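You operate a simulated robot arm through the tools that you are given. There is no shell and no other tool.

You run a simulated robot arm. Do the job below in one go: nothing can be reset, and whatever is moved stays where it is left.

Task
Finish winding the blue bobbin at HIGH tension, then press END.
Fine: tension slider to HIGH and roller arm on, winder slider till FULL and left home, arm away again after END. Leave the knob; move no bobbin. Where these are worked on the way, their far stop is far enough and under half their travel is too little: roller arm.

It is judged by the outcome, as a careful person would: the job done as asked, and still so three seconds after it is handed in. It fails if anything else is knocked over, pushed out of place, dropped, spilled or broken.

Robot
A 7-joint arm with a two-finger parallel gripper, fixed in place. Base frame: the origin is at the foot of the arm, x ahead of it, y to its left, z up. Units: m, rad, N and s.
With the tool pointing down near the work surface it reaches from about 0.2 to 0.68 m from the base axis. Its first joint turns from -1.152 to 1.152 rad. Payload 2.4 kg.
The TCP is the grasp point between the finger pads, 0.03 m short of the fingertips. In the tool frame z runs along the fingers and y along their closing line. Largest opening 0.094 m; finger width 0.028, thickness 0.01; the body of the gripper, 0.05 by 0.096 m, starts 0.055 m behind the TCP.
Orientation is that of the tool frame in the base frame, as a unit quaternion [x, y, z, w]. With the fingers straight down and closing along the base's y, the tool's x points along the base's -x, its y along +y and its z along -z.

Tools
- The arm moves only by the tool servo_tool. Its argument "deltas" is a list of rows, each an object of numbers (a shift or turn left out is 0, a gripper value left out holds the last): "tx", "ty", "tz": the shift along the tool's x, y, z in mm; "wx", "wy", "wz": the turn, a rotation vector about the tool's x, y, z in degrees. In form: [{"tx": .., "ty": .., "tz": .., "wx": .., "wy": .., "wz": ..}, ...]. A call has 1 to 20 rows; each row shifts and turns the commanded pose from where the row before left it, along the tool's axes as they then stand. "hand" is the gripper command, from -1 (fully open) to 1 (shut), values between in proportion, set as the call begins (left out, the last holds). Each row takes 0.2 s and may step no farther than 0.05 m and 0.15 rad from the row before; otherwise, or with a gripper value out of range, the whole call is refused. A pose out of reach is approached as far as the arm can. The call stops where the force on the tool passes 90 N (or 10 N more than at its start, if that is more) or the arm is blocked; 0.2 s more then pass. The fingers move at their own pace (about 0.153 m/s each) and stop on an object; they squeeze with about 28 N. The grip force told is the motor's: it shows also when the fingers shut on nothing. Time passes only in rows, and 0.2 s behind the last, so rows that do not move let the fingers close. It gives the time, the measured TCP pose, the force on the tool (base axes), the opening and the grip force at its end, in the units of the frame above (readings bear some noise), with the torque about the TCP (base axes, N m) and any sound that the robot's microphone picked up, and new pictures: "pictures" is both (left out), scene, wrist or none.
- Cameras (640 x 400 px; columns grow to the right, rows downward): "scene" is fixed at [0.0369, 0.4774, 1.4345]; the picture's right is [-0.74, -0.67, 0.00], its down [-0.43, 0.47, -0.77] and it looks along [0.52, -0.57, -0.64] (base axes); focal length 342 px, centre (320, 200). "wrist" rides on the gripper at [0.076, 0.014, -0.102] in the tool frame; the picture's right is [-0.18, 0.98, 0.00], its down [-0.75, -0.14, -0.64] and it looks along [-0.63, -0.12, 0.77] (tool axes); focal length 243 px, centre (320, 200). There is no depth. A picture from a camera that has moved, and an enlarged one, comes with that camera's place and axes in the base frame and with its lens.
- zoom(camera, box): a new picture of the part [left, top, right, bottom] of that camera's present view, enlarged. No time passes.
- sign_off(): hands the job in; it is judged then, once.

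Places have to be worked out from the pictures, the camera data and where the tool is seen. Open the gripper and draw the arm clear of the work before you hand the job in, unless the task says otherwise.

The tools are called after "Call:" by a JSON object that holds its "api" and its "payload". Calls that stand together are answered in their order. servo_tool: Moves the arm, as the interface text tells. Its arguments: {"type":"object","properties":{"deltas":{"type":"array","items":{"type":"object","properties":{"tx":{"type":"number"},"ty":{"type":"number"},"tz":{"type":"number"},"wx":{"type":"number"},"wy":{"type":"number"},"wz":{"type":"number"}}}},"hand":{"type":"number"},"pictures":{"type":"string","enum":["both","scene","wrist","none"]}},"required":["deltas"]} The other tools are called the same way: zoom (camera, box) takes an enlarged picture of a part of a camera's view; sign_off () hands the job in.

At the start:

```text
t: 0.0
ee_pos: [0.3268, -0.0045, 1.1061]
tcp_rot: [0.001, 1.0, 0.0, 0.0]
force: [0.0, -0.5, -0.1]
moment: [-0.02, 0.02, 0.01]
width: 0.0941
gripper_force: 0.2
```

scene: 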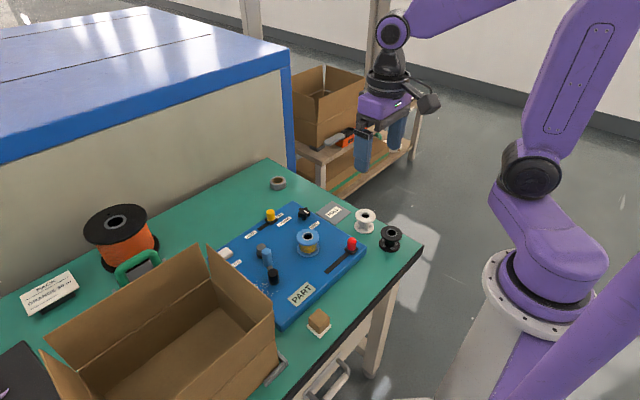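
wrist: 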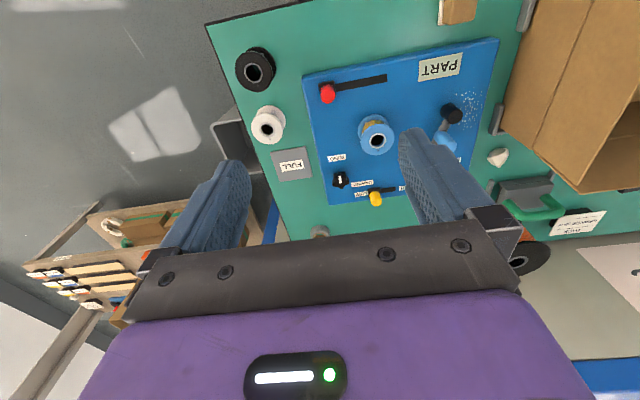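

I start by looking closely at the blue panel from both cameras before I move anything.

Call:
{"api": "zoom", "payload": {"camera": "scene", "box": [210, 170, 430, 335]}}

Call:
{"api": "zoom", "payload": {"camera": "wrist", "box": [220, 20, 540, 220]}}

```text
2.42 times, centred on (320, 252) of scene
camera zoom: at [0.0369, 0.4774, 1.4345], right [-0.74, -0.67, 0.0], down [-0.43, 0.47, -0.77], along [0.52, -0.57, -0.64], focal length 828 px, centre (320, 73)
```

zoom: 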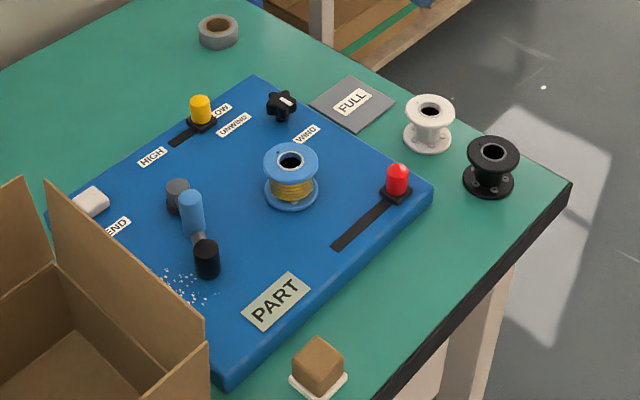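

```text
2.00 times, centred on (380, 120) of wrist
camera zoom: at [0.252, 0.0095, 1.2079], right [0.18, 0.98, 0.0], down [0.75, -0.14, 0.64], along [0.63, -0.12, -0.77], focal length 485 px, centre (200, 360)
```

zoom: 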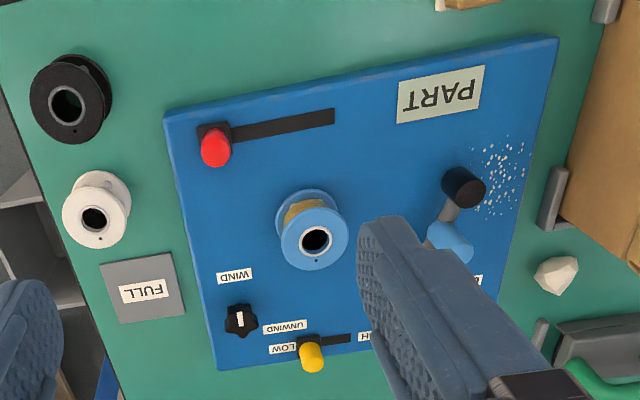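

The panel's red knob triangulates to about (0.37, 0.00, 0.82) and the panel top to z≈0.79. I'll close the fingers and shift to the -y side, staying high, so the fingers stop hiding the panel.

Call:
{"api": "servo_tool", "payload": {"deltas": [{"ty": -40}, {"ty": -40}, {"ty": -30, "tz": 20}, {"tz": 20}, {}], "hand": 1}}

```text
t: 1.2
ee_pos: [0.3279, -0.1153, 1.0649]
tcp_rot: [-0.001, 1.0, -0.001, 0.0]
force: [-0.9, 0.0, 0.7]
moment: [0.01, -0.01, -0.02]
width: 0.0
gripper_force: 28.1
camera wrist: at [0.2515, -0.1007, 1.1672], right [0.18, 0.98, 0.0], down [0.75, -0.14, 0.64], along [0.63, -0.12, -0.77], focal length 243 px, centre (320, 200)
```

scene: 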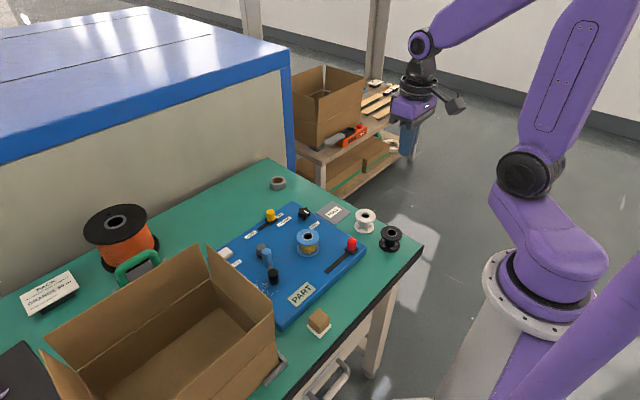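
wrist: 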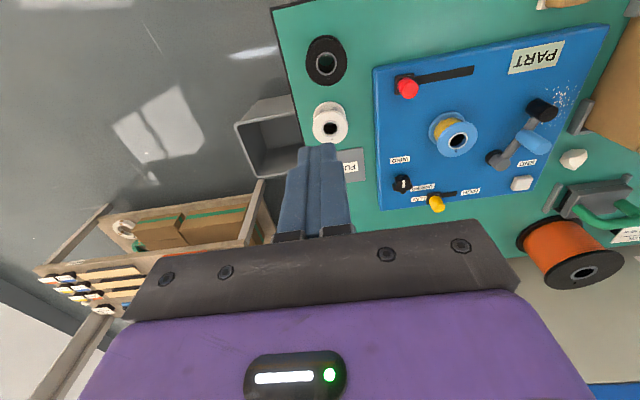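

The whole panel is in view now, so I'll enlarge it.

Call:
{"api": "zoom", "payload": {"camera": "wrist", "box": [360, 20, 640, 220]}}

Call:
{"api": "zoom", "payload": {"camera": "wrist", "box": [460, 70, 620, 200]}}

Call:
{"api": "zoom", "payload": {"camera": "scene", "box": [215, 195, 325, 305]}}

```text
2.00 times, centred on (500, 120) of wrist
camera zoom: at [0.2515, -0.1007, 1.1672], right [0.18, 0.98, 0.0], down [0.75, -0.14, 0.64], along [0.63, -0.12, -0.77], focal length 485 px, centre (-40, 360)
```

zoom: 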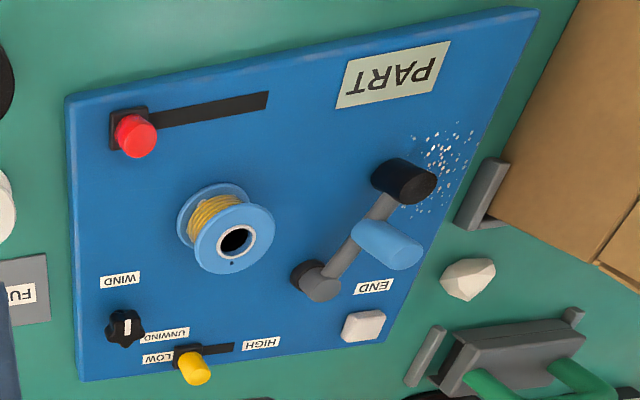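

```text
3.08 times, centred on (540, 135) of wrist
camera zoom: at [0.2515, -0.1007, 1.1672], right [0.18, 0.98, 0.0], down [0.75, -0.14, 0.64], along [0.63, -0.12, -0.77], focal length 746 px, centre (-357, 400)
```

zoom: 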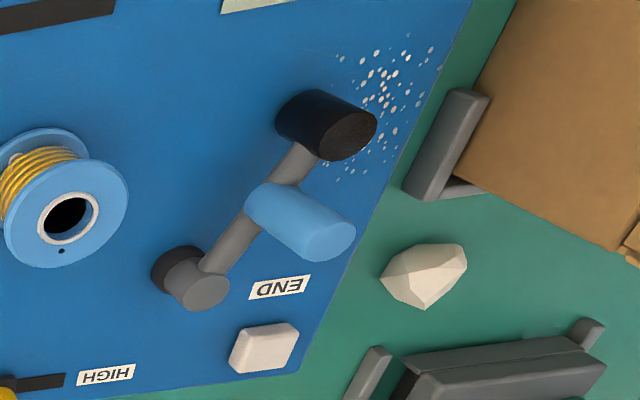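

```text
3.64 times, centred on (270, 250) of scene
camera zoom: at [0.0369, 0.4774, 1.4345], right [-0.74, -0.67, 0.0], down [-0.43, 0.47, -0.77], along [0.52, -0.57, -0.64], focal length 1242 px, centre (502, 18)
```

zoom: 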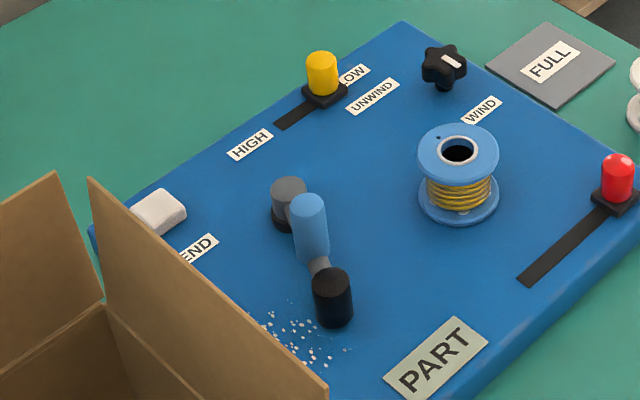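

I place things as follows: panel top z≈0.792, yellow tension knob (0.594, 0.067), red winder knob (0.367, 0.00), roller-arm pivot (0.516, 0.158), its blue handle (0.470, 0.179, top 0.86), and END (0.582, 0.220). I'm moving high above the yellow slider with the fingers part open to check it up close.

Call:
{"api": "servo_tool", "payload": {"deltas": [{"tx": -34, "ty": 23}, {"tx": -34, "ty": 23}, {"tx": -34, "ty": 23}, {"tx": -34, "ty": 23}, {"tx": -34, "ty": 23}, {"tx": -34, "ty": 23}, {"tx": -34, "ty": 23}, {"tx": -28, "ty": 21}, {"tz": 40}, {"tz": 40}, {"tz": 40}, {}], "hand": 0}}

```text
t: 3.8
ee_pos: [0.594, 0.0652, 0.9447]
tcp_rot: [0.0, 1.0, 0.001, 0.0]
force: [-0.2, -0.5, 0.0]
moment: [-0.01, -0.03, -0.05]
width: 0.0471
gripper_force: 0.0
camera wrist: at [0.518, 0.0799, 1.0464], right [0.18, 0.98, 0.0], down [0.75, -0.14, 0.64], along [0.63, -0.12, -0.77], focal length 243 px, centre (320, 200)
```

scene: 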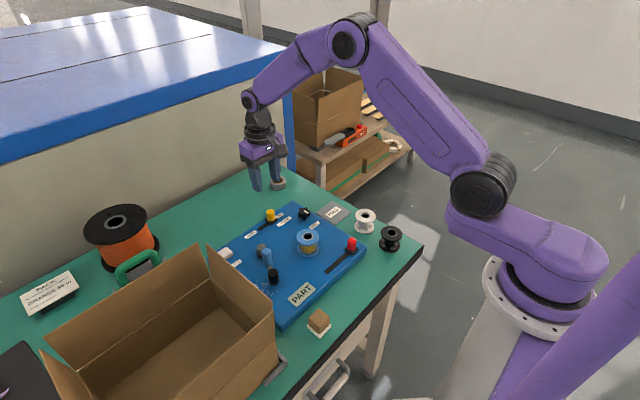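
wrist: 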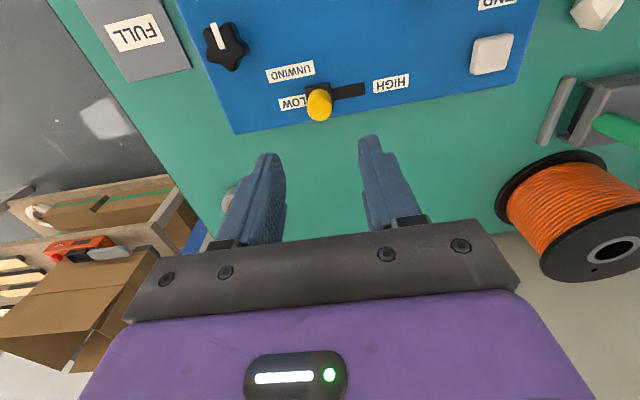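

The yellow knob shows just in front of the fingers. I'll enlarge the view to fix its position.

Call:
{"api": "zoom", "payload": {"camera": "wrist", "box": [240, 50, 440, 175]}}

Call:
{"api": "zoom", "payload": {"camera": "scene", "box": [230, 160, 350, 235]}}

```text
3.20 times, centred on (340, 112) of wrist
camera zoom: at [0.518, 0.0799, 1.0464], right [0.18, 0.98, 0.0], down [0.75, -0.14, 0.64], along [0.63, -0.12, -0.77], focal length 776 px, centre (256, 480)
```

zoom: 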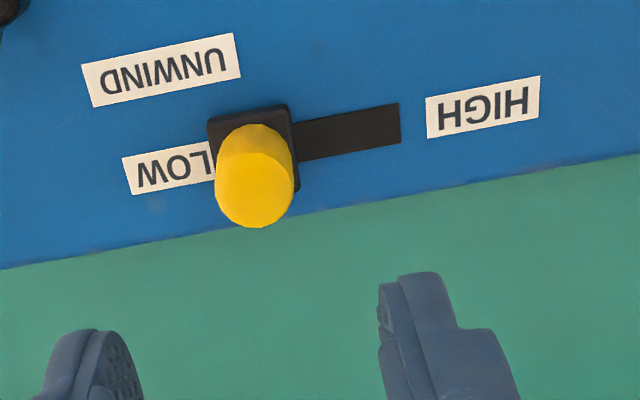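

```text
5.33 times, centred on (290, 198) of scene
camera zoom: at [0.0369, 0.4775, 1.4345], right [-0.74, -0.67, 0.0], down [-0.43, 0.47, -0.77], along [0.52, -0.57, -0.64], focal length 1822 px, centre (480, 213)
```

zoom: 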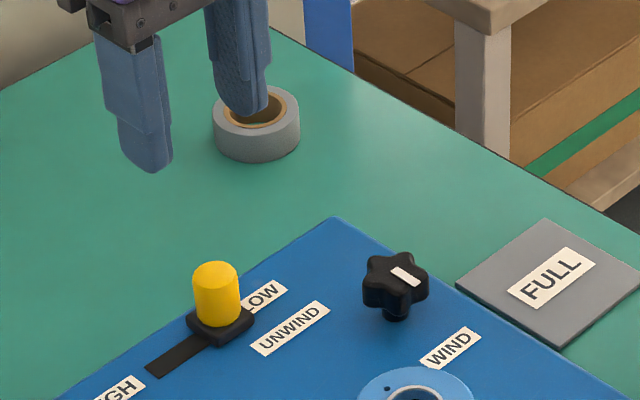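

The yellow knob is at (0.593, 0.066) with its top at z≈0.834 and a diameter of about 22 mm. The slot ends at y≈0.111. I'll come down around it until the tips are at z≈0.808, then grip.

Call:
{"api": "servo_tool", "payload": {"deltas": [{"tz": 40, "tx": 1}, {"tz": 35}, {"tz": 20}, {"tz": 12}, {}], "pictures": "both"}}

```text
t: 5.0
ee_pos: [0.5924, 0.0666, 0.8376]
tcp_rot: [0.0, 1.0, 0.0, 0.0]
force: [-0.9, 0.3, 1.5]
moment: [0.01, 0.01, -0.02]
width: 0.0468
gripper_force: 0.1
camera wrist: at [0.5161, 0.0808, 0.9405], right [0.18, 0.98, 0.0], down [0.75, -0.14, 0.64], along [0.63, -0.12, -0.77], focal length 243 px, centre (320, 200)
```

scene: 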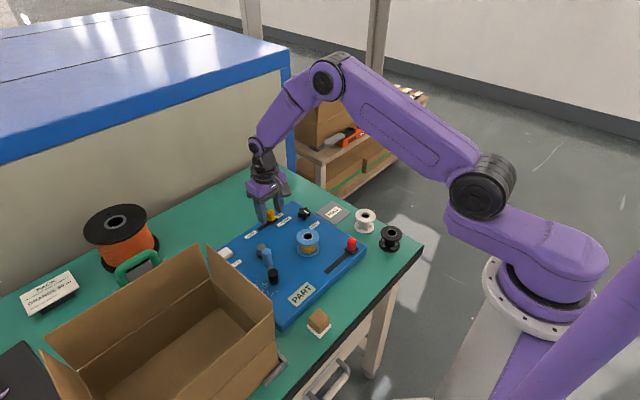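
wrist: 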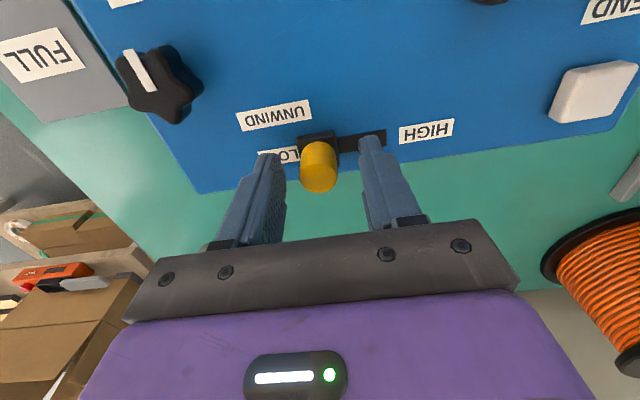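

The knob sits between the fingers. I'm closing on it.

Call:
{"api": "servo_tool", "payload": {"deltas": [{}, {}], "hand": 1, "pictures": "wrist"}}

```text
t: 5.6
ee_pos: [0.5924, 0.0662, 0.8385]
tcp_rot: [0.0, 1.0, 0.0, 0.0]
force: [1.5, -1.7, -3.5]
moment: [0.35, -0.1, -0.01]
width: 0.0224
gripper_force: 44.4
camera wrist: at [0.5161, 0.0806, 0.9406], right [0.18, 0.98, 0.0], down [0.75, -0.14, 0.64], along [0.63, -0.12, -0.77], focal length 243 px, centre (320, 200)
```

wrist: 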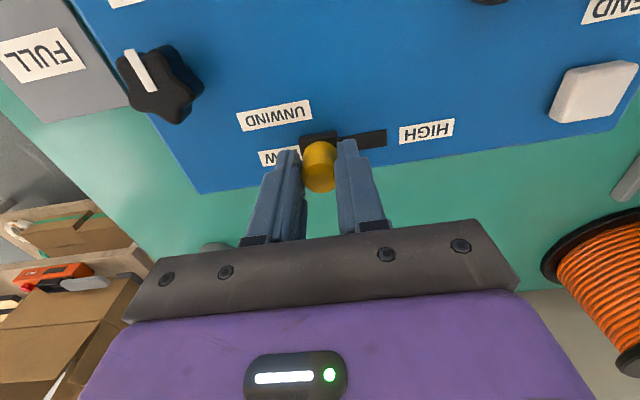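

The fingers hold the knob at a width of 0.0224. I'll slide it along +y toward HIGH in small steps and watch the force.

Call:
{"api": "servo_tool", "payload": {"deltas": [{"ty": 8}, {"ty": 8}, {"ty": 8}, {"ty": 4}, {}], "pictures": "wrist"}}

```text
t: 6.8
ee_pos: [0.5925, 0.0953, 0.8385]
tcp_rot: [0.0, 1.0, 0.0, -0.001]
force: [-3.1, -1.4, -5.1]
moment: [0.43, -0.5, -0.06]
width: 0.0224
gripper_force: 45.3
camera wrist: at [0.5163, 0.1094, 0.9407], right [0.18, 0.98, 0.0], down [0.75, -0.14, 0.64], along [0.63, -0.12, -0.77], focal length 243 px, centre (320, 200)
```

wrist: 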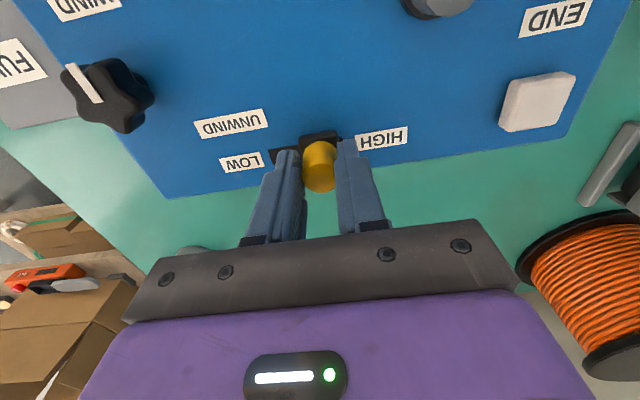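

The slider follows freely and no stop is felt yet, at y=0.095. I'll carry on in small steps.

Call:
{"api": "servo_tool", "payload": {"deltas": [{"ty": 3}, {"ty": 3}, {}], "pictures": "wrist"}}

```text
t: 7.6
ee_pos: [0.5932, 0.1011, 0.8377]
tcp_rot: [-0.001, 1.0, 0.001, -0.001]
force: [-5.9, -0.8, -1.4]
moment: [0.38, 0.13, -0.03]
width: 0.0225
gripper_force: 45.4
camera wrist: at [0.5163, 0.1156, 0.9407], right [0.18, 0.98, 0.0], down [0.75, -0.14, 0.64], along [0.63, -0.12, -0.77], focal length 243 px, centre (320, 200)
```

wrist: 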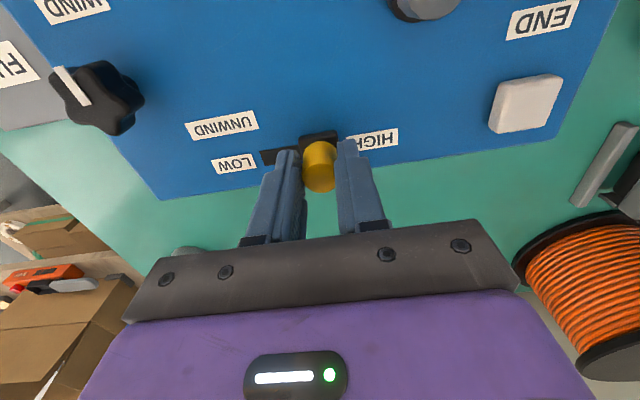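

There is still no stop at y=0.101, so I continue.

Call:
{"api": "servo_tool", "payload": {"deltas": [{"ty": 3}, {"ty": 3}, {}], "pictures": "wrist"}}

Call:
{"api": "zoom", "payload": {"camera": "wrist", "box": [200, 80, 420, 217]}}

```text
t: 8.4
ee_pos: [0.5928, 0.1051, 0.8388]
tcp_rot: [0.0, 1.0, -0.001, -0.002]
force: [-13.6, -11.6, -0.1]
moment: [0.09, -0.32, -0.02]
width: 0.0226
gripper_force: 45.3
camera wrist: at [0.5166, 0.1196, 0.9409], right [0.19, 0.98, 0.0], down [0.76, -0.14, 0.64], along [0.63, -0.12, -0.77], focal length 243 px, centre (320, 200)
```

wrist: 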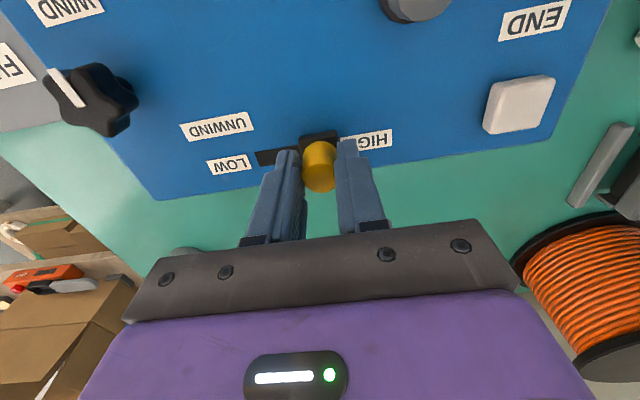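

```text
2.91 times, centred on (310, 148) of wrist
camera zoom: at [0.5166, 0.1196, 0.9409], right [0.19, 0.98, 0.0], down [0.76, -0.14, 0.64], along [0.63, -0.12, -0.77], focal length 706 px, centre (349, 350)
```

zoom: 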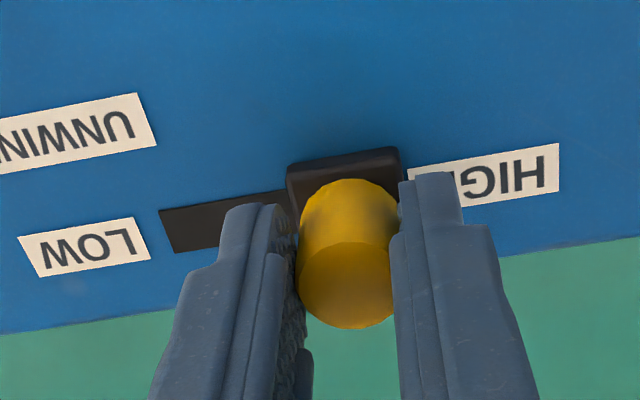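

The force climbed to about 12 N at y=0.105 and the slider base sits against the HIGH label, so this is the stop. I'll open the fingers and lift straight up.

Call:
{"api": "servo_tool", "payload": {"deltas": [{}, {}], "hand": 0, "pictures": "none"}}

Call:
{"api": "servo_tool", "payload": {"deltas": [{"tz": -30}, {"tz": -40}, {"tz": -40}, {}], "pictures": "both"}}

```text
t: 9.0
ee_pos: [0.5937, 0.1081, 0.8386]
tcp_rot: [0.0, 1.0, 0.0, 0.001]
force: [-0.3, 0.4, -0.2]
moment: [0.01, 0.02, 0.02]
width: 0.0469
gripper_force: 0.0
```

```text
t: 10.0
ee_pos: [0.5916, 0.1079, 0.9487]
tcp_rot: [0.0, 1.0, 0.0, 0.0]
force: [0.9, 0.1, 0.1]
moment: [0.02, 0.03, -0.03]
width: 0.0469
gripper_force: 0.1
camera wrist: at [0.5159, 0.1223, 1.0508], right [0.18, 0.98, 0.0], down [0.75, -0.14, 0.64], along [0.63, -0.12, -0.77], focal length 243 px, centre (320, 200)
```

scene: 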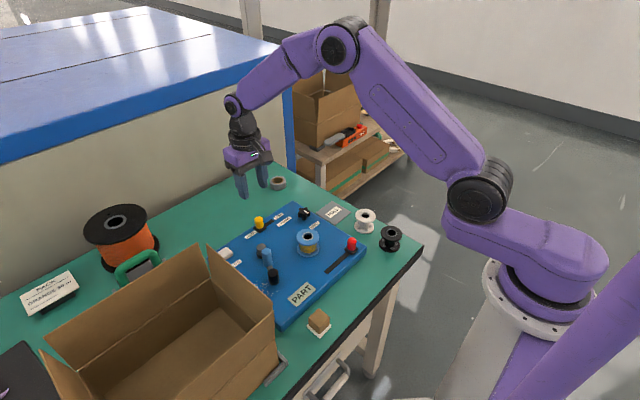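
wrist: 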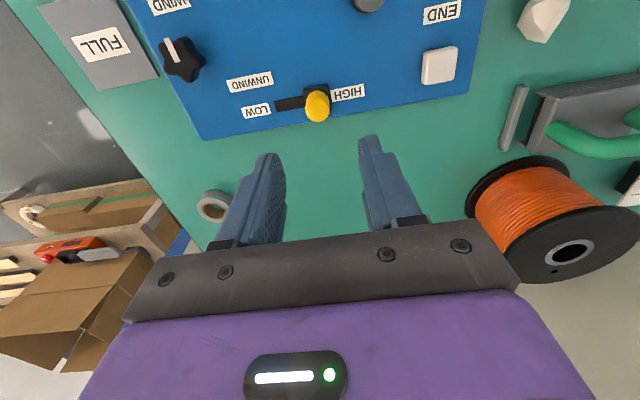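

The tension slider stays at HIGH and nothing else moved. Next is the roller arm: I'll move at this height to above its blue handle for a close look.

Call:
{"api": "servo_tool", "payload": {"deltas": [{"tx": 40, "ty": 20}, {"tx": 40, "ty": 20}, {"tx": 38, "ty": 22}, {}], "pictures": "both"}}

```text
t: 11.0
ee_pos: [0.4759, 0.1703, 0.9487]
tcp_rot: [0.0, 1.0, 0.0, -0.001]
force: [0.1, 0.2, 0.2]
moment: [-0.01, -0.02, 0.0]
width: 0.047
gripper_force: 0.1
camera wrist: at [0.3991, 0.1849, 1.0505], right [0.18, 0.98, 0.0], down [0.75, -0.14, 0.64], along [0.63, -0.12, -0.77], focal length 243 px, centre (320, 200)
```

scene: 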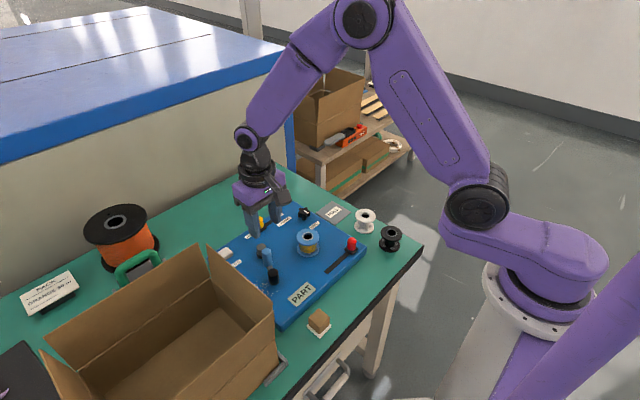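
wrist: 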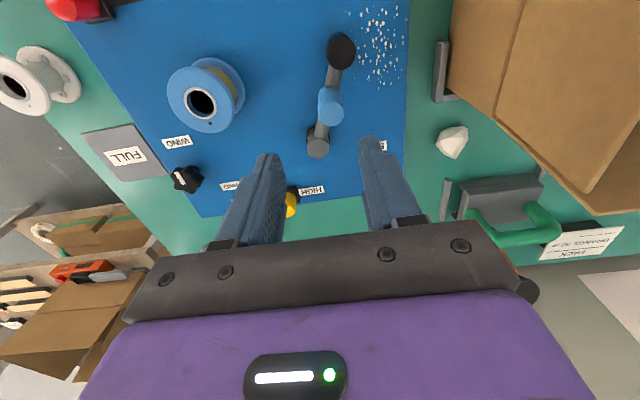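

Call:
{"api": "zoom", "payload": {"camera": "wrist", "box": [160, 20, 480, 220]}}

Call:
{"api": "zoom", "payload": {"camera": "scene", "box": [210, 180, 370, 300]}}

```text
2.00 times, centred on (320, 120) of wrist
camera zoom: at [0.3991, 0.1849, 1.0505], right [0.18, 0.98, 0.0], down [0.75, -0.14, 0.64], along [0.63, -0.12, -0.77], focal length 485 px, centre (320, 360)
```

zoom: 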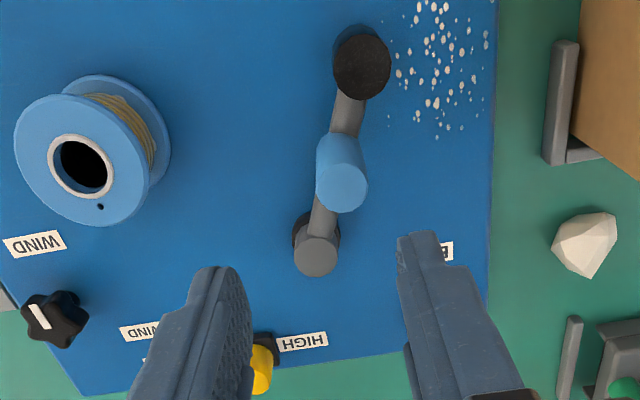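

```text
3.33 times, centred on (290, 240) of scene
camera zoom: at [0.0369, 0.4775, 1.4345], right [-0.74, -0.67, 0.0], down [-0.43, 0.47, -0.77], along [0.52, -0.57, -0.64], focal length 1139 px, centre (420, 67)
```

zoom: 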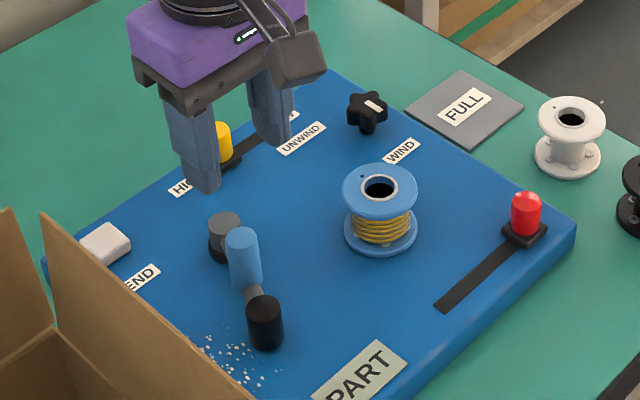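

The handle's top centre is at (0.470, 0.180, 0.86). I'll set the fingers to about 36 mm, centre on it and descend to tips at z≈0.843, which is above the roller and bobbin.

Call:
{"api": "servo_tool", "payload": {"deltas": [{"tx": 3, "ty": 10}, {}, {"tz": 30}, {"tz": 30}, {"tz": 15}, {}], "hand": 0.22, "pictures": "both"}}

```text
t: 12.4
ee_pos: [0.4716, 0.1817, 0.8742]
tcp_rot: [0.0, 1.0, 0.0, 0.0]
force: [-0.3, -0.4, -0.6]
moment: [0.02, 0.0, 0.0]
width: 0.0366
gripper_force: 0.2
camera wrist: at [0.3961, 0.1951, 0.9761], right [0.18, 0.98, 0.0], down [0.75, -0.14, 0.64], along [0.63, -0.12, -0.77], focal length 243 px, centre (320, 200)
```

scene: 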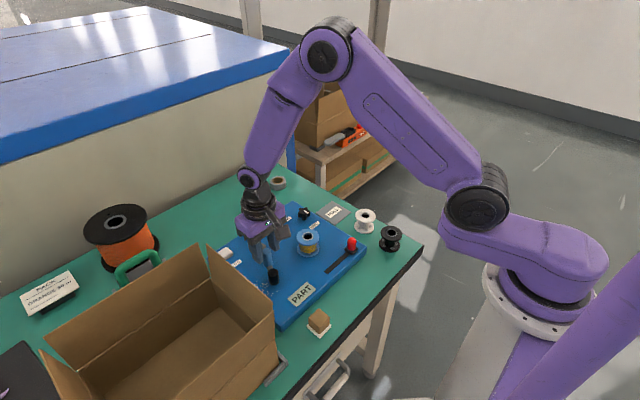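
wrist: 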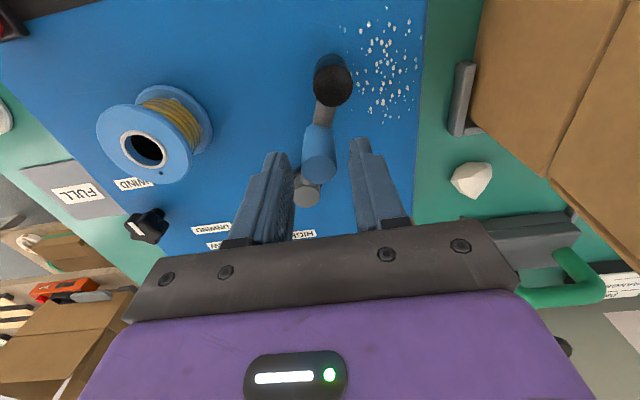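

The blue handle stands between the fingers. I'll narrow to about 29 mm and swing it toward the bobbin along -y, looking part way.

Call:
{"api": "servo_tool", "payload": {"deltas": [{}, {"ty": -7}, {"ty": -7}, {"ty": -7}, {"ty": -7}, {}], "hand": 0.38, "pictures": "both"}}

```text
t: 13.8
ee_pos: [0.472, 0.1514, 0.8737]
tcp_rot: [0.001, 1.0, -0.001, 0.0]
force: [-0.6, 1.6, 0.1]
moment: [0.01, 0.0, 0.0]
width: 0.0295
gripper_force: 0.7
camera wrist: at [0.3958, 0.1662, 0.9756], right [0.18, 0.98, 0.0], down [0.75, -0.14, 0.64], along [0.63, -0.12, -0.77], focal length 243 px, centre (320, 200)
```

scene: 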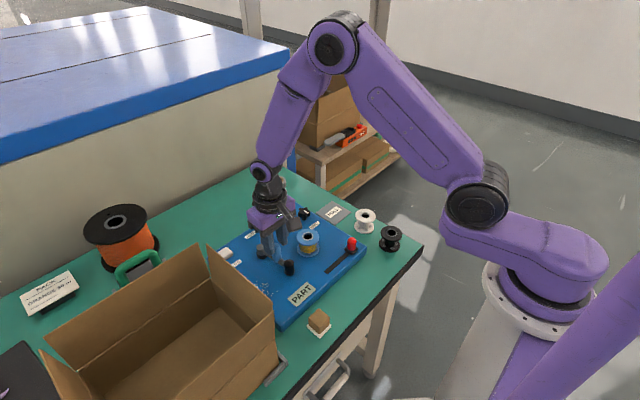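
wrist: 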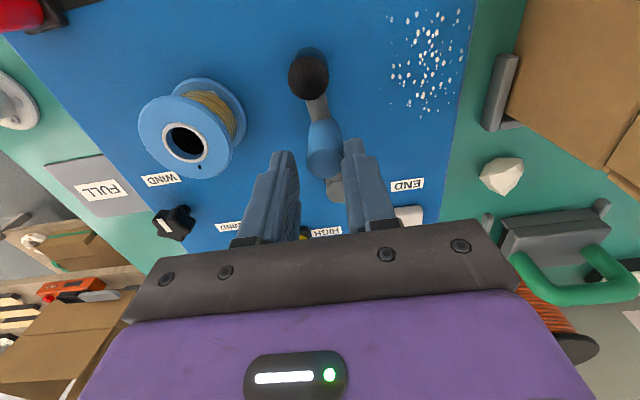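

The arm follows easily with about 1.6 N of force. I continue in smaller steps toward its stop, shifting slightly in +x along the arc.

Call:
{"api": "servo_tool", "payload": {"deltas": [{"ty": -5, "tx": -1}, {"ty": -5, "tx": -1}, {"ty": -4, "tx": -1}, {}], "pictures": "both"}}

Call:
{"api": "zoom", "payload": {"camera": "wrist", "box": [120, 20, 440, 220]}}

```text
t: 14.8
ee_pos: [0.4739, 0.1376, 0.8745]
tcp_rot: [0.0, 1.0, 0.0, 0.0]
force: [-0.2, 1.3, 0.5]
moment: [0.04, -0.01, 0.0]
width: 0.0296
gripper_force: 0.4
camera wrist: at [0.3988, 0.1518, 0.9762], right [0.18, 0.98, 0.0], down [0.75, -0.14, 0.64], along [0.63, -0.12, -0.77], focal length 243 px, centre (320, 200)
```

scene: 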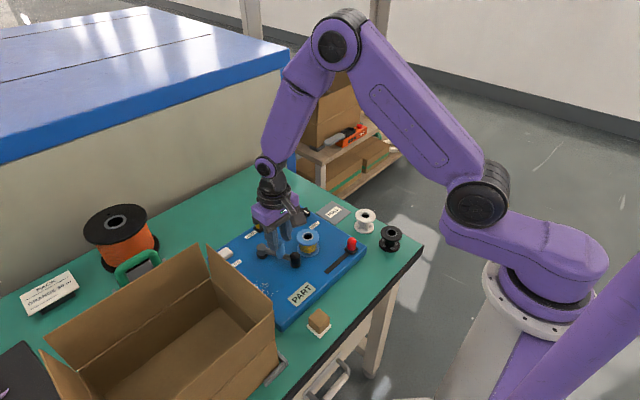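
wrist: 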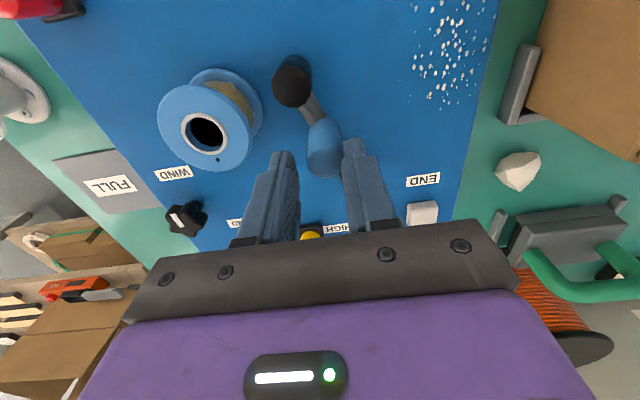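

```text
2.00 times, centred on (280, 120) of wrist
camera zoom: at [0.3988, 0.1518, 0.9762], right [0.18, 0.98, 0.0], down [0.75, -0.14, 0.64], along [0.63, -0.12, -0.77], focal length 485 px, centre (400, 360)
```

zoom: 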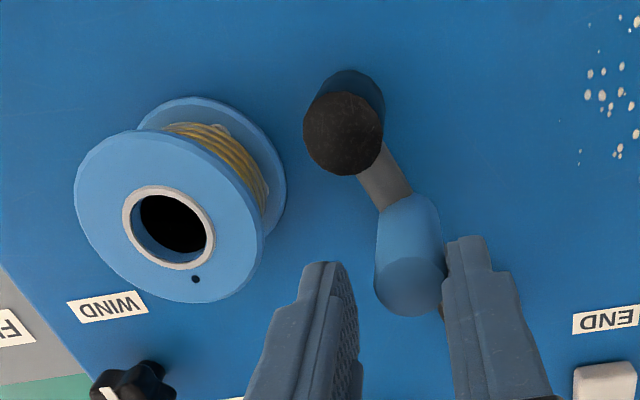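

The roller is close to the bobbin but not touching it yet. I'll narrow the fingers further for clearance from the bobbin and keep swinging in 3 mm steps.

Call:
{"api": "servo_tool", "payload": {"deltas": [{}, {"ty": -3, "tx": -1}, {"ty": -3, "tx": -1}, {"ty": -3, "tx": -1}, {}], "hand": 0.46, "pictures": "wrist"}}

Call:
{"api": "zoom", "payload": {"camera": "wrist", "box": [120, 20, 440, 220]}}

```text
t: 16.0
ee_pos: [0.4796, 0.1287, 0.8748]
tcp_rot: [0.0, 1.0, 0.0, 0.001]
force: [-1.2, 4.9, 2.4]
moment: [0.13, 0.01, 0.04]
width: 0.0283
gripper_force: 2.4
camera wrist: at [0.4024, 0.1433, 0.9762], right [0.18, 0.98, 0.0], down [0.75, -0.14, 0.64], along [0.63, -0.12, -0.77], focal length 243 px, centre (320, 200)
```

wrist: 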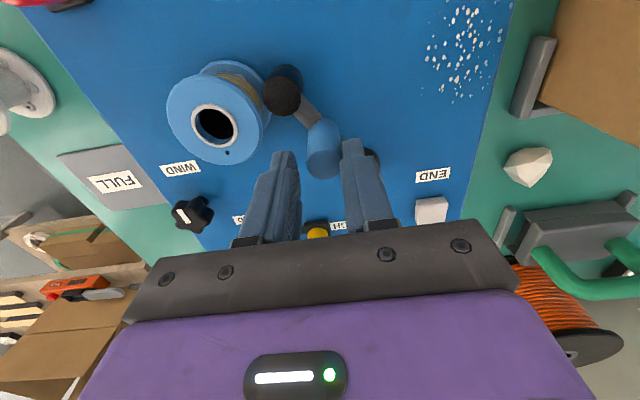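

```text
2.00 times, centred on (280, 120) of wrist
camera zoom: at [0.4024, 0.1433, 0.9762], right [0.18, 0.98, 0.0], down [0.75, -0.14, 0.64], along [0.63, -0.12, -0.77], focal length 485 px, centre (400, 360)
```

zoom: 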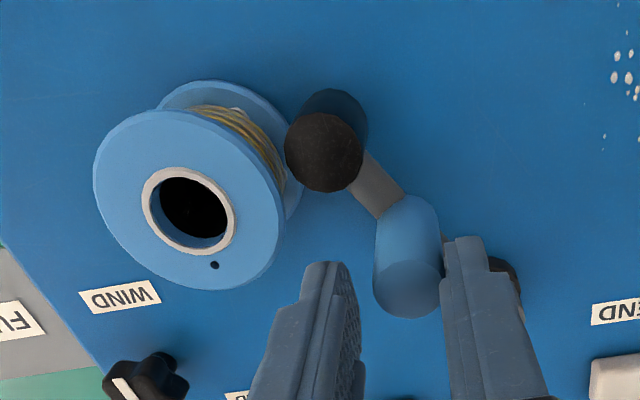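

The resistance rose to about 5 N and the roller is nearly at the bobbin. I'll push a couple of millimetres more to find out if this is the stop.

Call:
{"api": "servo_tool", "payload": {"deltas": [{"ty": -2}, {"ty": -2}, {}], "pictures": "both"}}

Call:
{"api": "zoom", "payload": {"camera": "wrist", "box": [120, 20, 440, 220]}}

Call:
{"api": "zoom", "payload": {"camera": "scene", "box": [230, 180, 390, 300]}}

```text
t: 16.8
ee_pos: [0.4786, 0.1254, 0.8734]
tcp_rot: [-0.001, 1.0, 0.0, 0.001]
force: [-1.5, 16.2, 1.6]
moment: [0.44, -0.2, 0.01]
width: 0.0348
gripper_force: 8.2
camera wrist: at [0.4023, 0.1398, 0.9761], right [0.18, 0.98, 0.0], down [0.75, -0.14, 0.64], along [0.63, -0.12, -0.77], focal length 243 px, centre (320, 200)
```

scene: 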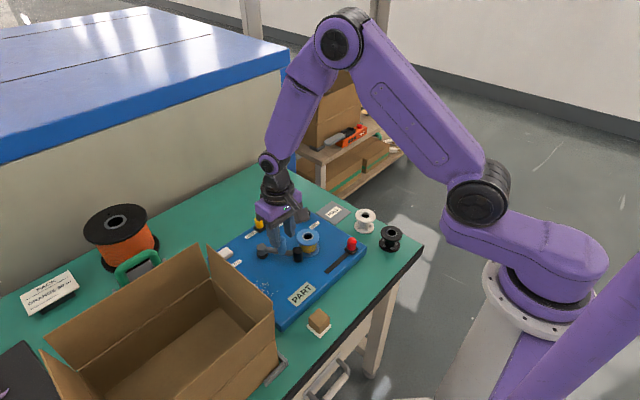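
wrist: 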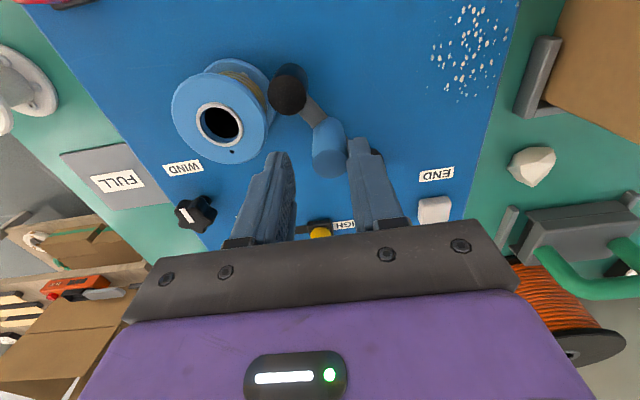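

```text
2.00 times, centred on (280, 120) of wrist
camera zoom: at [0.4023, 0.1398, 0.9761], right [0.18, 0.98, 0.0], down [0.75, -0.14, 0.64], along [0.63, -0.12, -0.77], focal length 485 px, centre (400, 360)
```

zoom: 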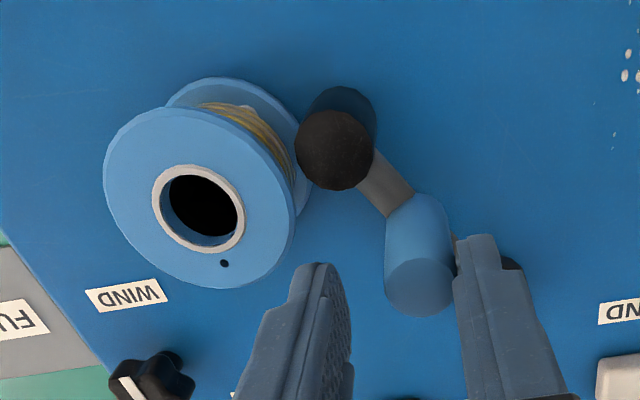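

```text
3.33 times, centred on (310, 240) of scene
camera zoom: at [0.0368, 0.4778, 1.4343], right [-0.74, -0.67, 0.0], down [-0.43, 0.47, -0.77], along [0.52, -0.57, -0.64], focal length 1139 px, centre (353, 67)
```

zoom: 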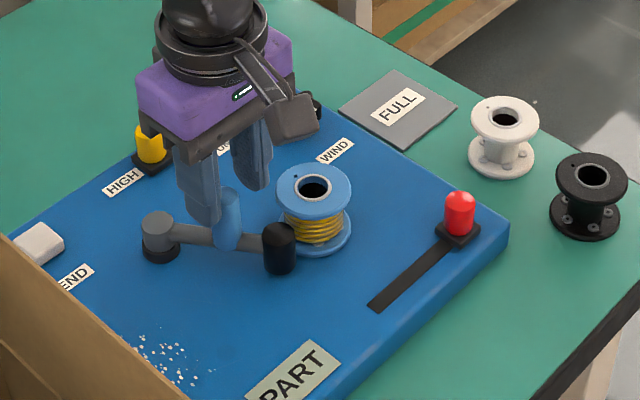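

The fingers were pushed apart at 16 N while the handle stayed put, so the roller arm is at its far stop with the roller on the bobbin. I'll back off to centre the handle, open slightly and lift.

Call:
{"api": "servo_tool", "payload": {"deltas": [{"ty": 3}, {"ty": 3}, {}], "pictures": "none"}}

Call:
{"api": "servo_tool", "payload": {"deltas": [{}, {"tz": -20}, {"tz": -30}, {"tz": -40}, {}], "hand": 0.25, "pictures": "both"}}

Call:
{"api": "zoom", "payload": {"camera": "scene", "box": [230, 180, 390, 300]}}

```text
t: 17.6
ee_pos: [0.4778, 0.1309, 0.8736]
tcp_rot: [0.001, 1.0, 0.0, -0.001]
force: [1.5, 3.6, -0.4]
moment: [0.1, -0.06, -0.02]
width: 0.0276
gripper_force: 1.6
```

```text
t: 18.8
ee_pos: [0.479, 0.127, 0.9624]
tcp_rot: [0.0, 1.0, 0.0, -0.001]
force: [-0.4, 0.5, 0.0]
moment: [-0.01, 0.03, 0.04]
width: 0.0353
gripper_force: 0.1
camera wrist: at [0.4014, 0.143, 1.066], right [0.18, 0.98, 0.0], down [0.75, -0.14, 0.64], along [0.63, -0.12, -0.77], focal length 243 px, centre (320, 200)
```

scene: 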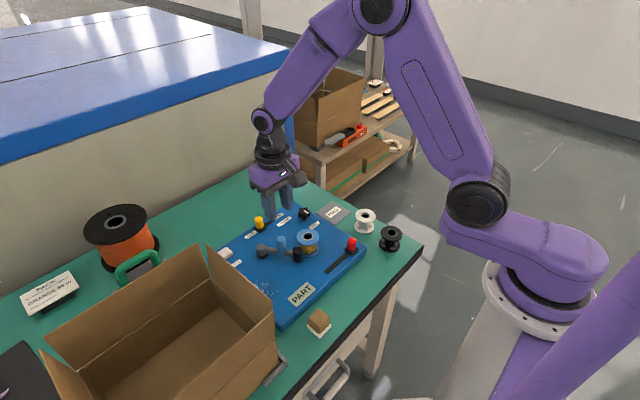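
wrist: 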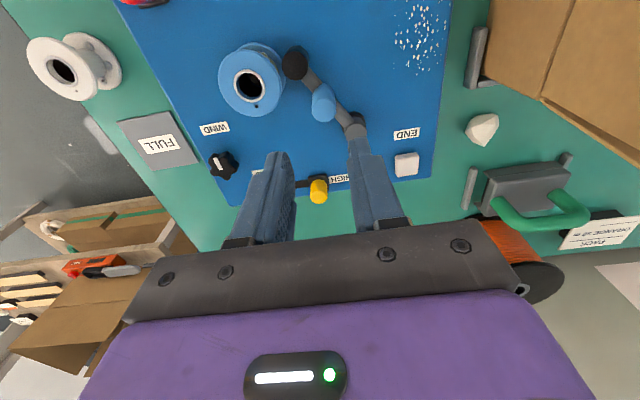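

```text
3.33 times, centred on (310, 240) of scene
camera zoom: at [0.0369, 0.4774, 1.4345], right [-0.74, -0.67, 0.0], down [-0.43, 0.47, -0.77], along [0.52, -0.57, -0.64], focal length 1139 px, centre (353, 67)
```

zoom: 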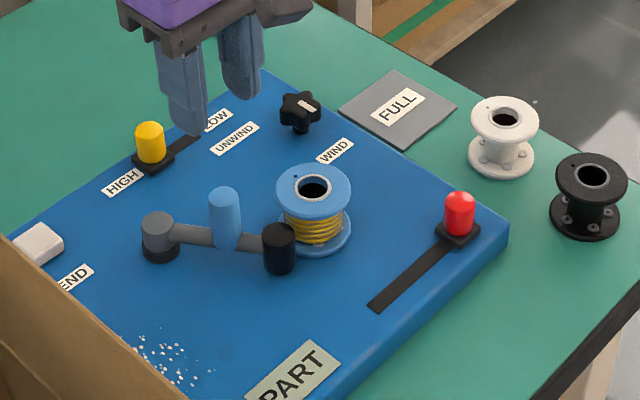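

The arm holds its on position. Now I go to the red winder slider and hover above it for a precise look.

Call:
{"api": "servo_tool", "payload": {"deltas": [{"tx": 28, "ty": -32}, {"tx": 28, "ty": -32}, {"tx": 28, "ty": -32}, {"tx": 27, "ty": -31}, {}], "hand": 0, "pictures": "both"}}

Call:
{"api": "zoom", "payload": {"camera": "wrist", "box": [240, 20, 480, 170]}}

Call:
{"api": "zoom", "payload": {"camera": "scene", "box": [270, 180, 430, 300]}}

```text
t: 20.0
ee_pos: [0.3668, 0.0025, 0.9652]
tcp_rot: [0.0, 1.0, 0.001, 0.0]
force: [-0.8, 0.1, 0.3]
moment: [-0.02, 0.02, -0.04]
width: 0.0472
gripper_force: 0.0
camera wrist: at [0.2905, 0.0172, 1.0673], right [0.18, 0.98, 0.0], down [0.75, -0.14, 0.64], along [0.63, -0.12, -0.77], focal length 243 px, centre (320, 200)
```

scene: 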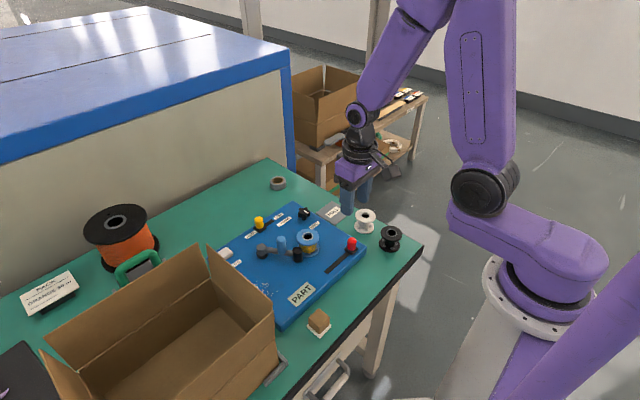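
wrist: 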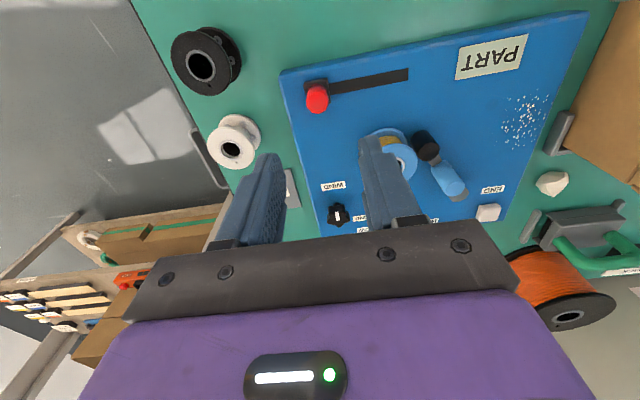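

```text
2.67 times, centred on (360, 95) of wrist
camera zoom: at [0.2905, 0.0172, 1.0673], right [0.18, 0.98, 0.0], down [0.75, -0.14, 0.64], along [0.63, -0.12, -0.77], focal length 647 px, centre (213, 480)
```

zoom: 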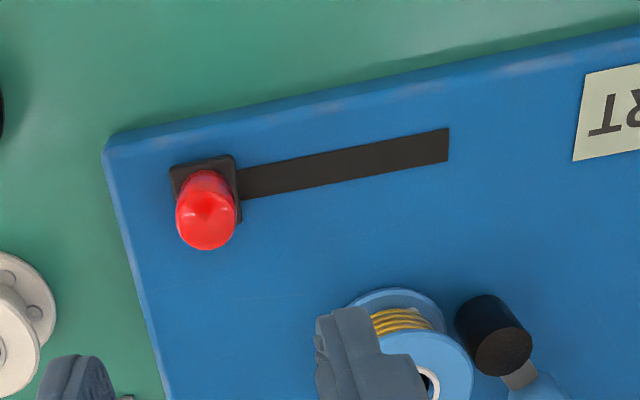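

```text
3.33 times, centred on (350, 240) of scene
camera zoom: at [0.0369, 0.4774, 1.4345], right [-0.74, -0.67, 0.0], down [-0.43, 0.47, -0.77], along [0.52, -0.57, -0.64], focal length 1139 px, centre (220, 67)
```

zoom: 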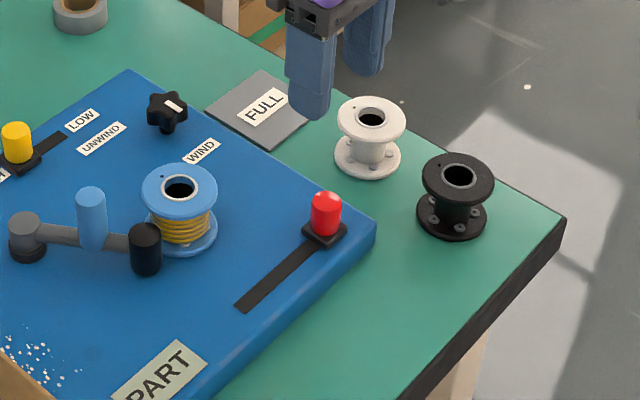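

The red knob is at (0.3665, 0.001) with its top at about 0.834, and the slot ends at y≈0.096. I'm descending around it with the fingers at 47 mm.

Call:
{"api": "servo_tool", "payload": {"deltas": [{"tz": 40, "ty": -1}, {"tz": 40}, {"tz": 30}, {"tz": 16}, {}], "pictures": "both"}}

```text
t: 21.2
ee_pos: [0.3676, 0.0025, 0.8363]
tcp_rot: [0.0, 1.0, 0.0, 0.0]
force: [0.0, -0.2, 0.2]
moment: [-0.03, 0.0, 0.0]
width: 0.0472
gripper_force: 0.1
camera wrist: at [0.2914, 0.0166, 0.9385], right [0.18, 0.98, 0.0], down [0.75, -0.14, 0.64], along [0.63, -0.12, -0.77], focal length 243 px, centre (320, 200)
```

scene: 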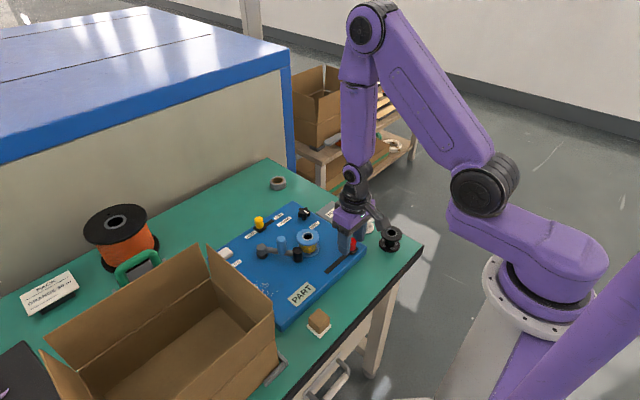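
wrist: 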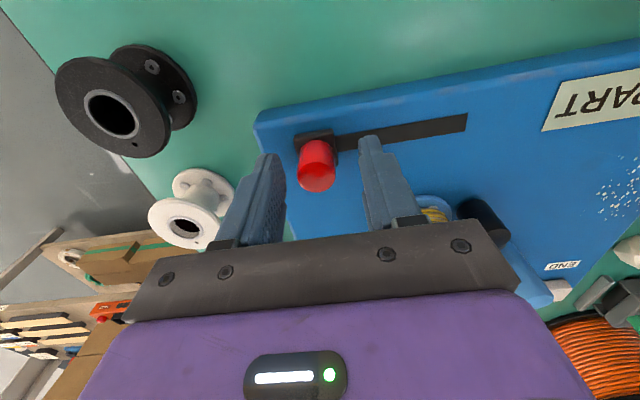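

The knob is centred between the fingers. I'm closing on it.

Call:
{"api": "servo_tool", "payload": {"deltas": [{}, {}], "hand": 1, "pictures": "wrist"}}

```text
t: 21.8
ee_pos: [0.3675, 0.0026, 0.8372]
tcp_rot: [0.001, 1.0, 0.0, 0.0]
force: [0.9, -0.3, -8.8]
moment: [0.54, -0.49, -0.06]
width: 0.0225
gripper_force: 45.0
camera wrist: at [0.2914, 0.0166, 0.9386], right [0.18, 0.98, 0.0], down [0.75, -0.14, 0.64], along [0.63, -0.12, -0.77], focal length 243 px, centre (320, 200)
```

wrist: 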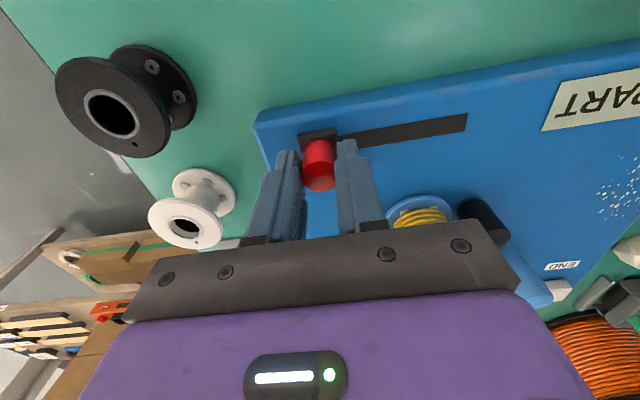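

I have hold of the winder knob. I'm making the first stroke toward the far end along +y.

Call:
{"api": "servo_tool", "payload": {"deltas": [{"ty": 10}, {"ty": 10}, {"ty": 10}, {"ty": 10}, {"ty": 10}, {"ty": 10}, {"ty": 10}, {"ty": 8}, {}], "pictures": "both"}}

```text
t: 23.8
ee_pos: [0.3683, 0.0803, 0.8378]
tcp_rot: [-0.001, 1.0, -0.001, -0.001]
force: [2.7, -1.0, -17.0]
moment: [0.47, 0.75, 0.03]
width: 0.0226
gripper_force: 44.9
camera wrist: at [0.2914, 0.0953, 0.9399], right [0.18, 0.98, 0.0], down [0.75, -0.14, 0.64], along [0.63, -0.12, -0.77], focal length 243 px, centre (320, 200)
```

scene: 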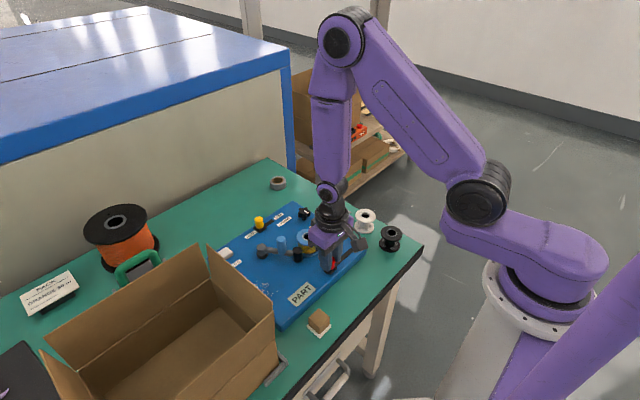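
wrist: 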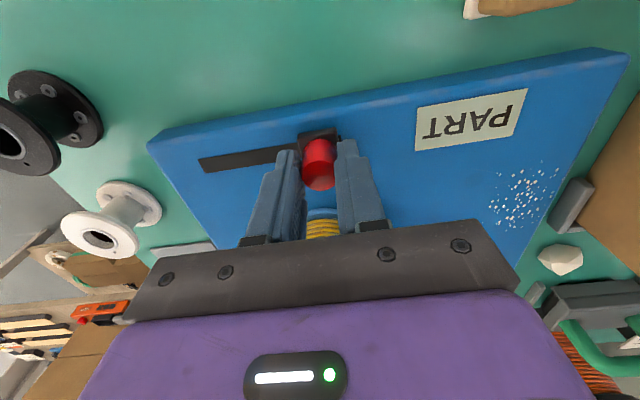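

The slider is at y=0.080. I'll go on to its far stop in small steps.

Call:
{"api": "servo_tool", "payload": {"deltas": [{"ty": 4}, {"ty": 3}, {"ty": 3}, {}], "pictures": "both"}}

Call:
{"api": "zoom", "payload": {"camera": "scene", "box": [230, 180, 410, 315]}}

```text
t: 24.8
ee_pos: [0.3676, 0.0896, 0.8381]
tcp_rot: [0.0, 1.0, 0.0, 0.0]
force: [-1.7, -5.8, -9.9]
moment: [0.37, -0.68, 0.01]
width: 0.0228
gripper_force: 44.9
camera wrist: at [0.2913, 0.1043, 0.9399], right [0.18, 0.98, 0.0], down [0.75, -0.14, 0.64], along [0.63, -0.12, -0.77], focal length 243 px, centre (320, 200)
```

scene: 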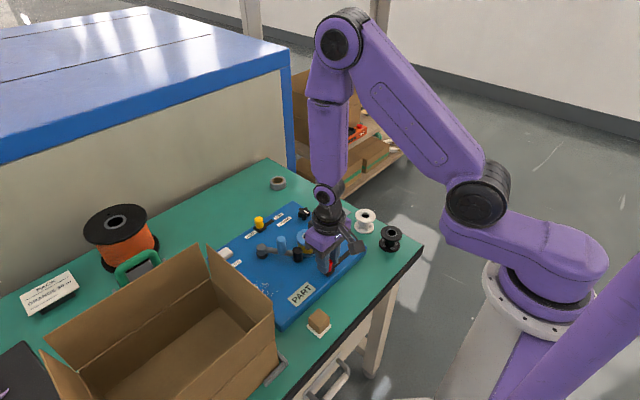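
wrist: 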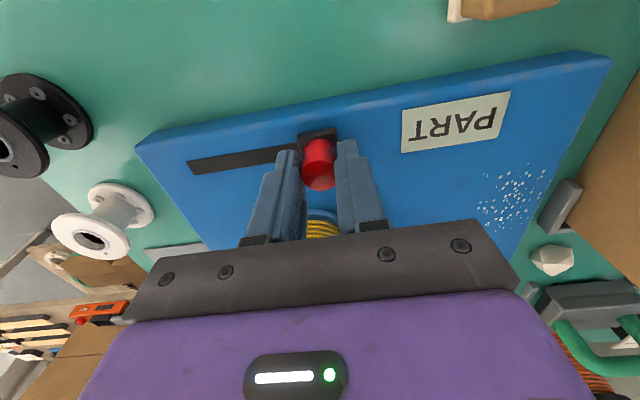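

```text
2.96 times, centred on (320, 248) of scene
camera zoom: at [0.0369, 0.4773, 1.4345], right [-0.74, -0.67, 0.0], down [-0.43, 0.47, -0.77], along [0.52, -0.57, -0.64], focal length 1012 px, centre (320, 59)
```

zoom: 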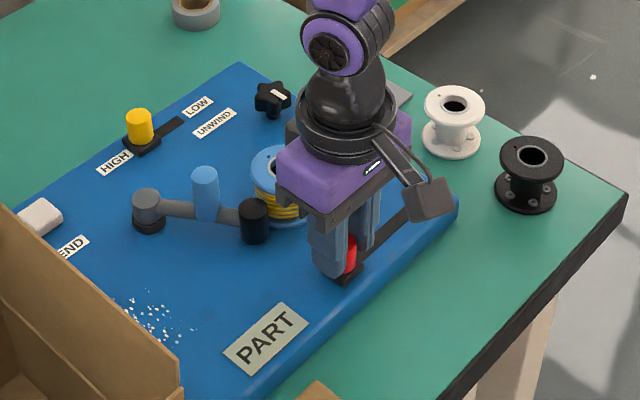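

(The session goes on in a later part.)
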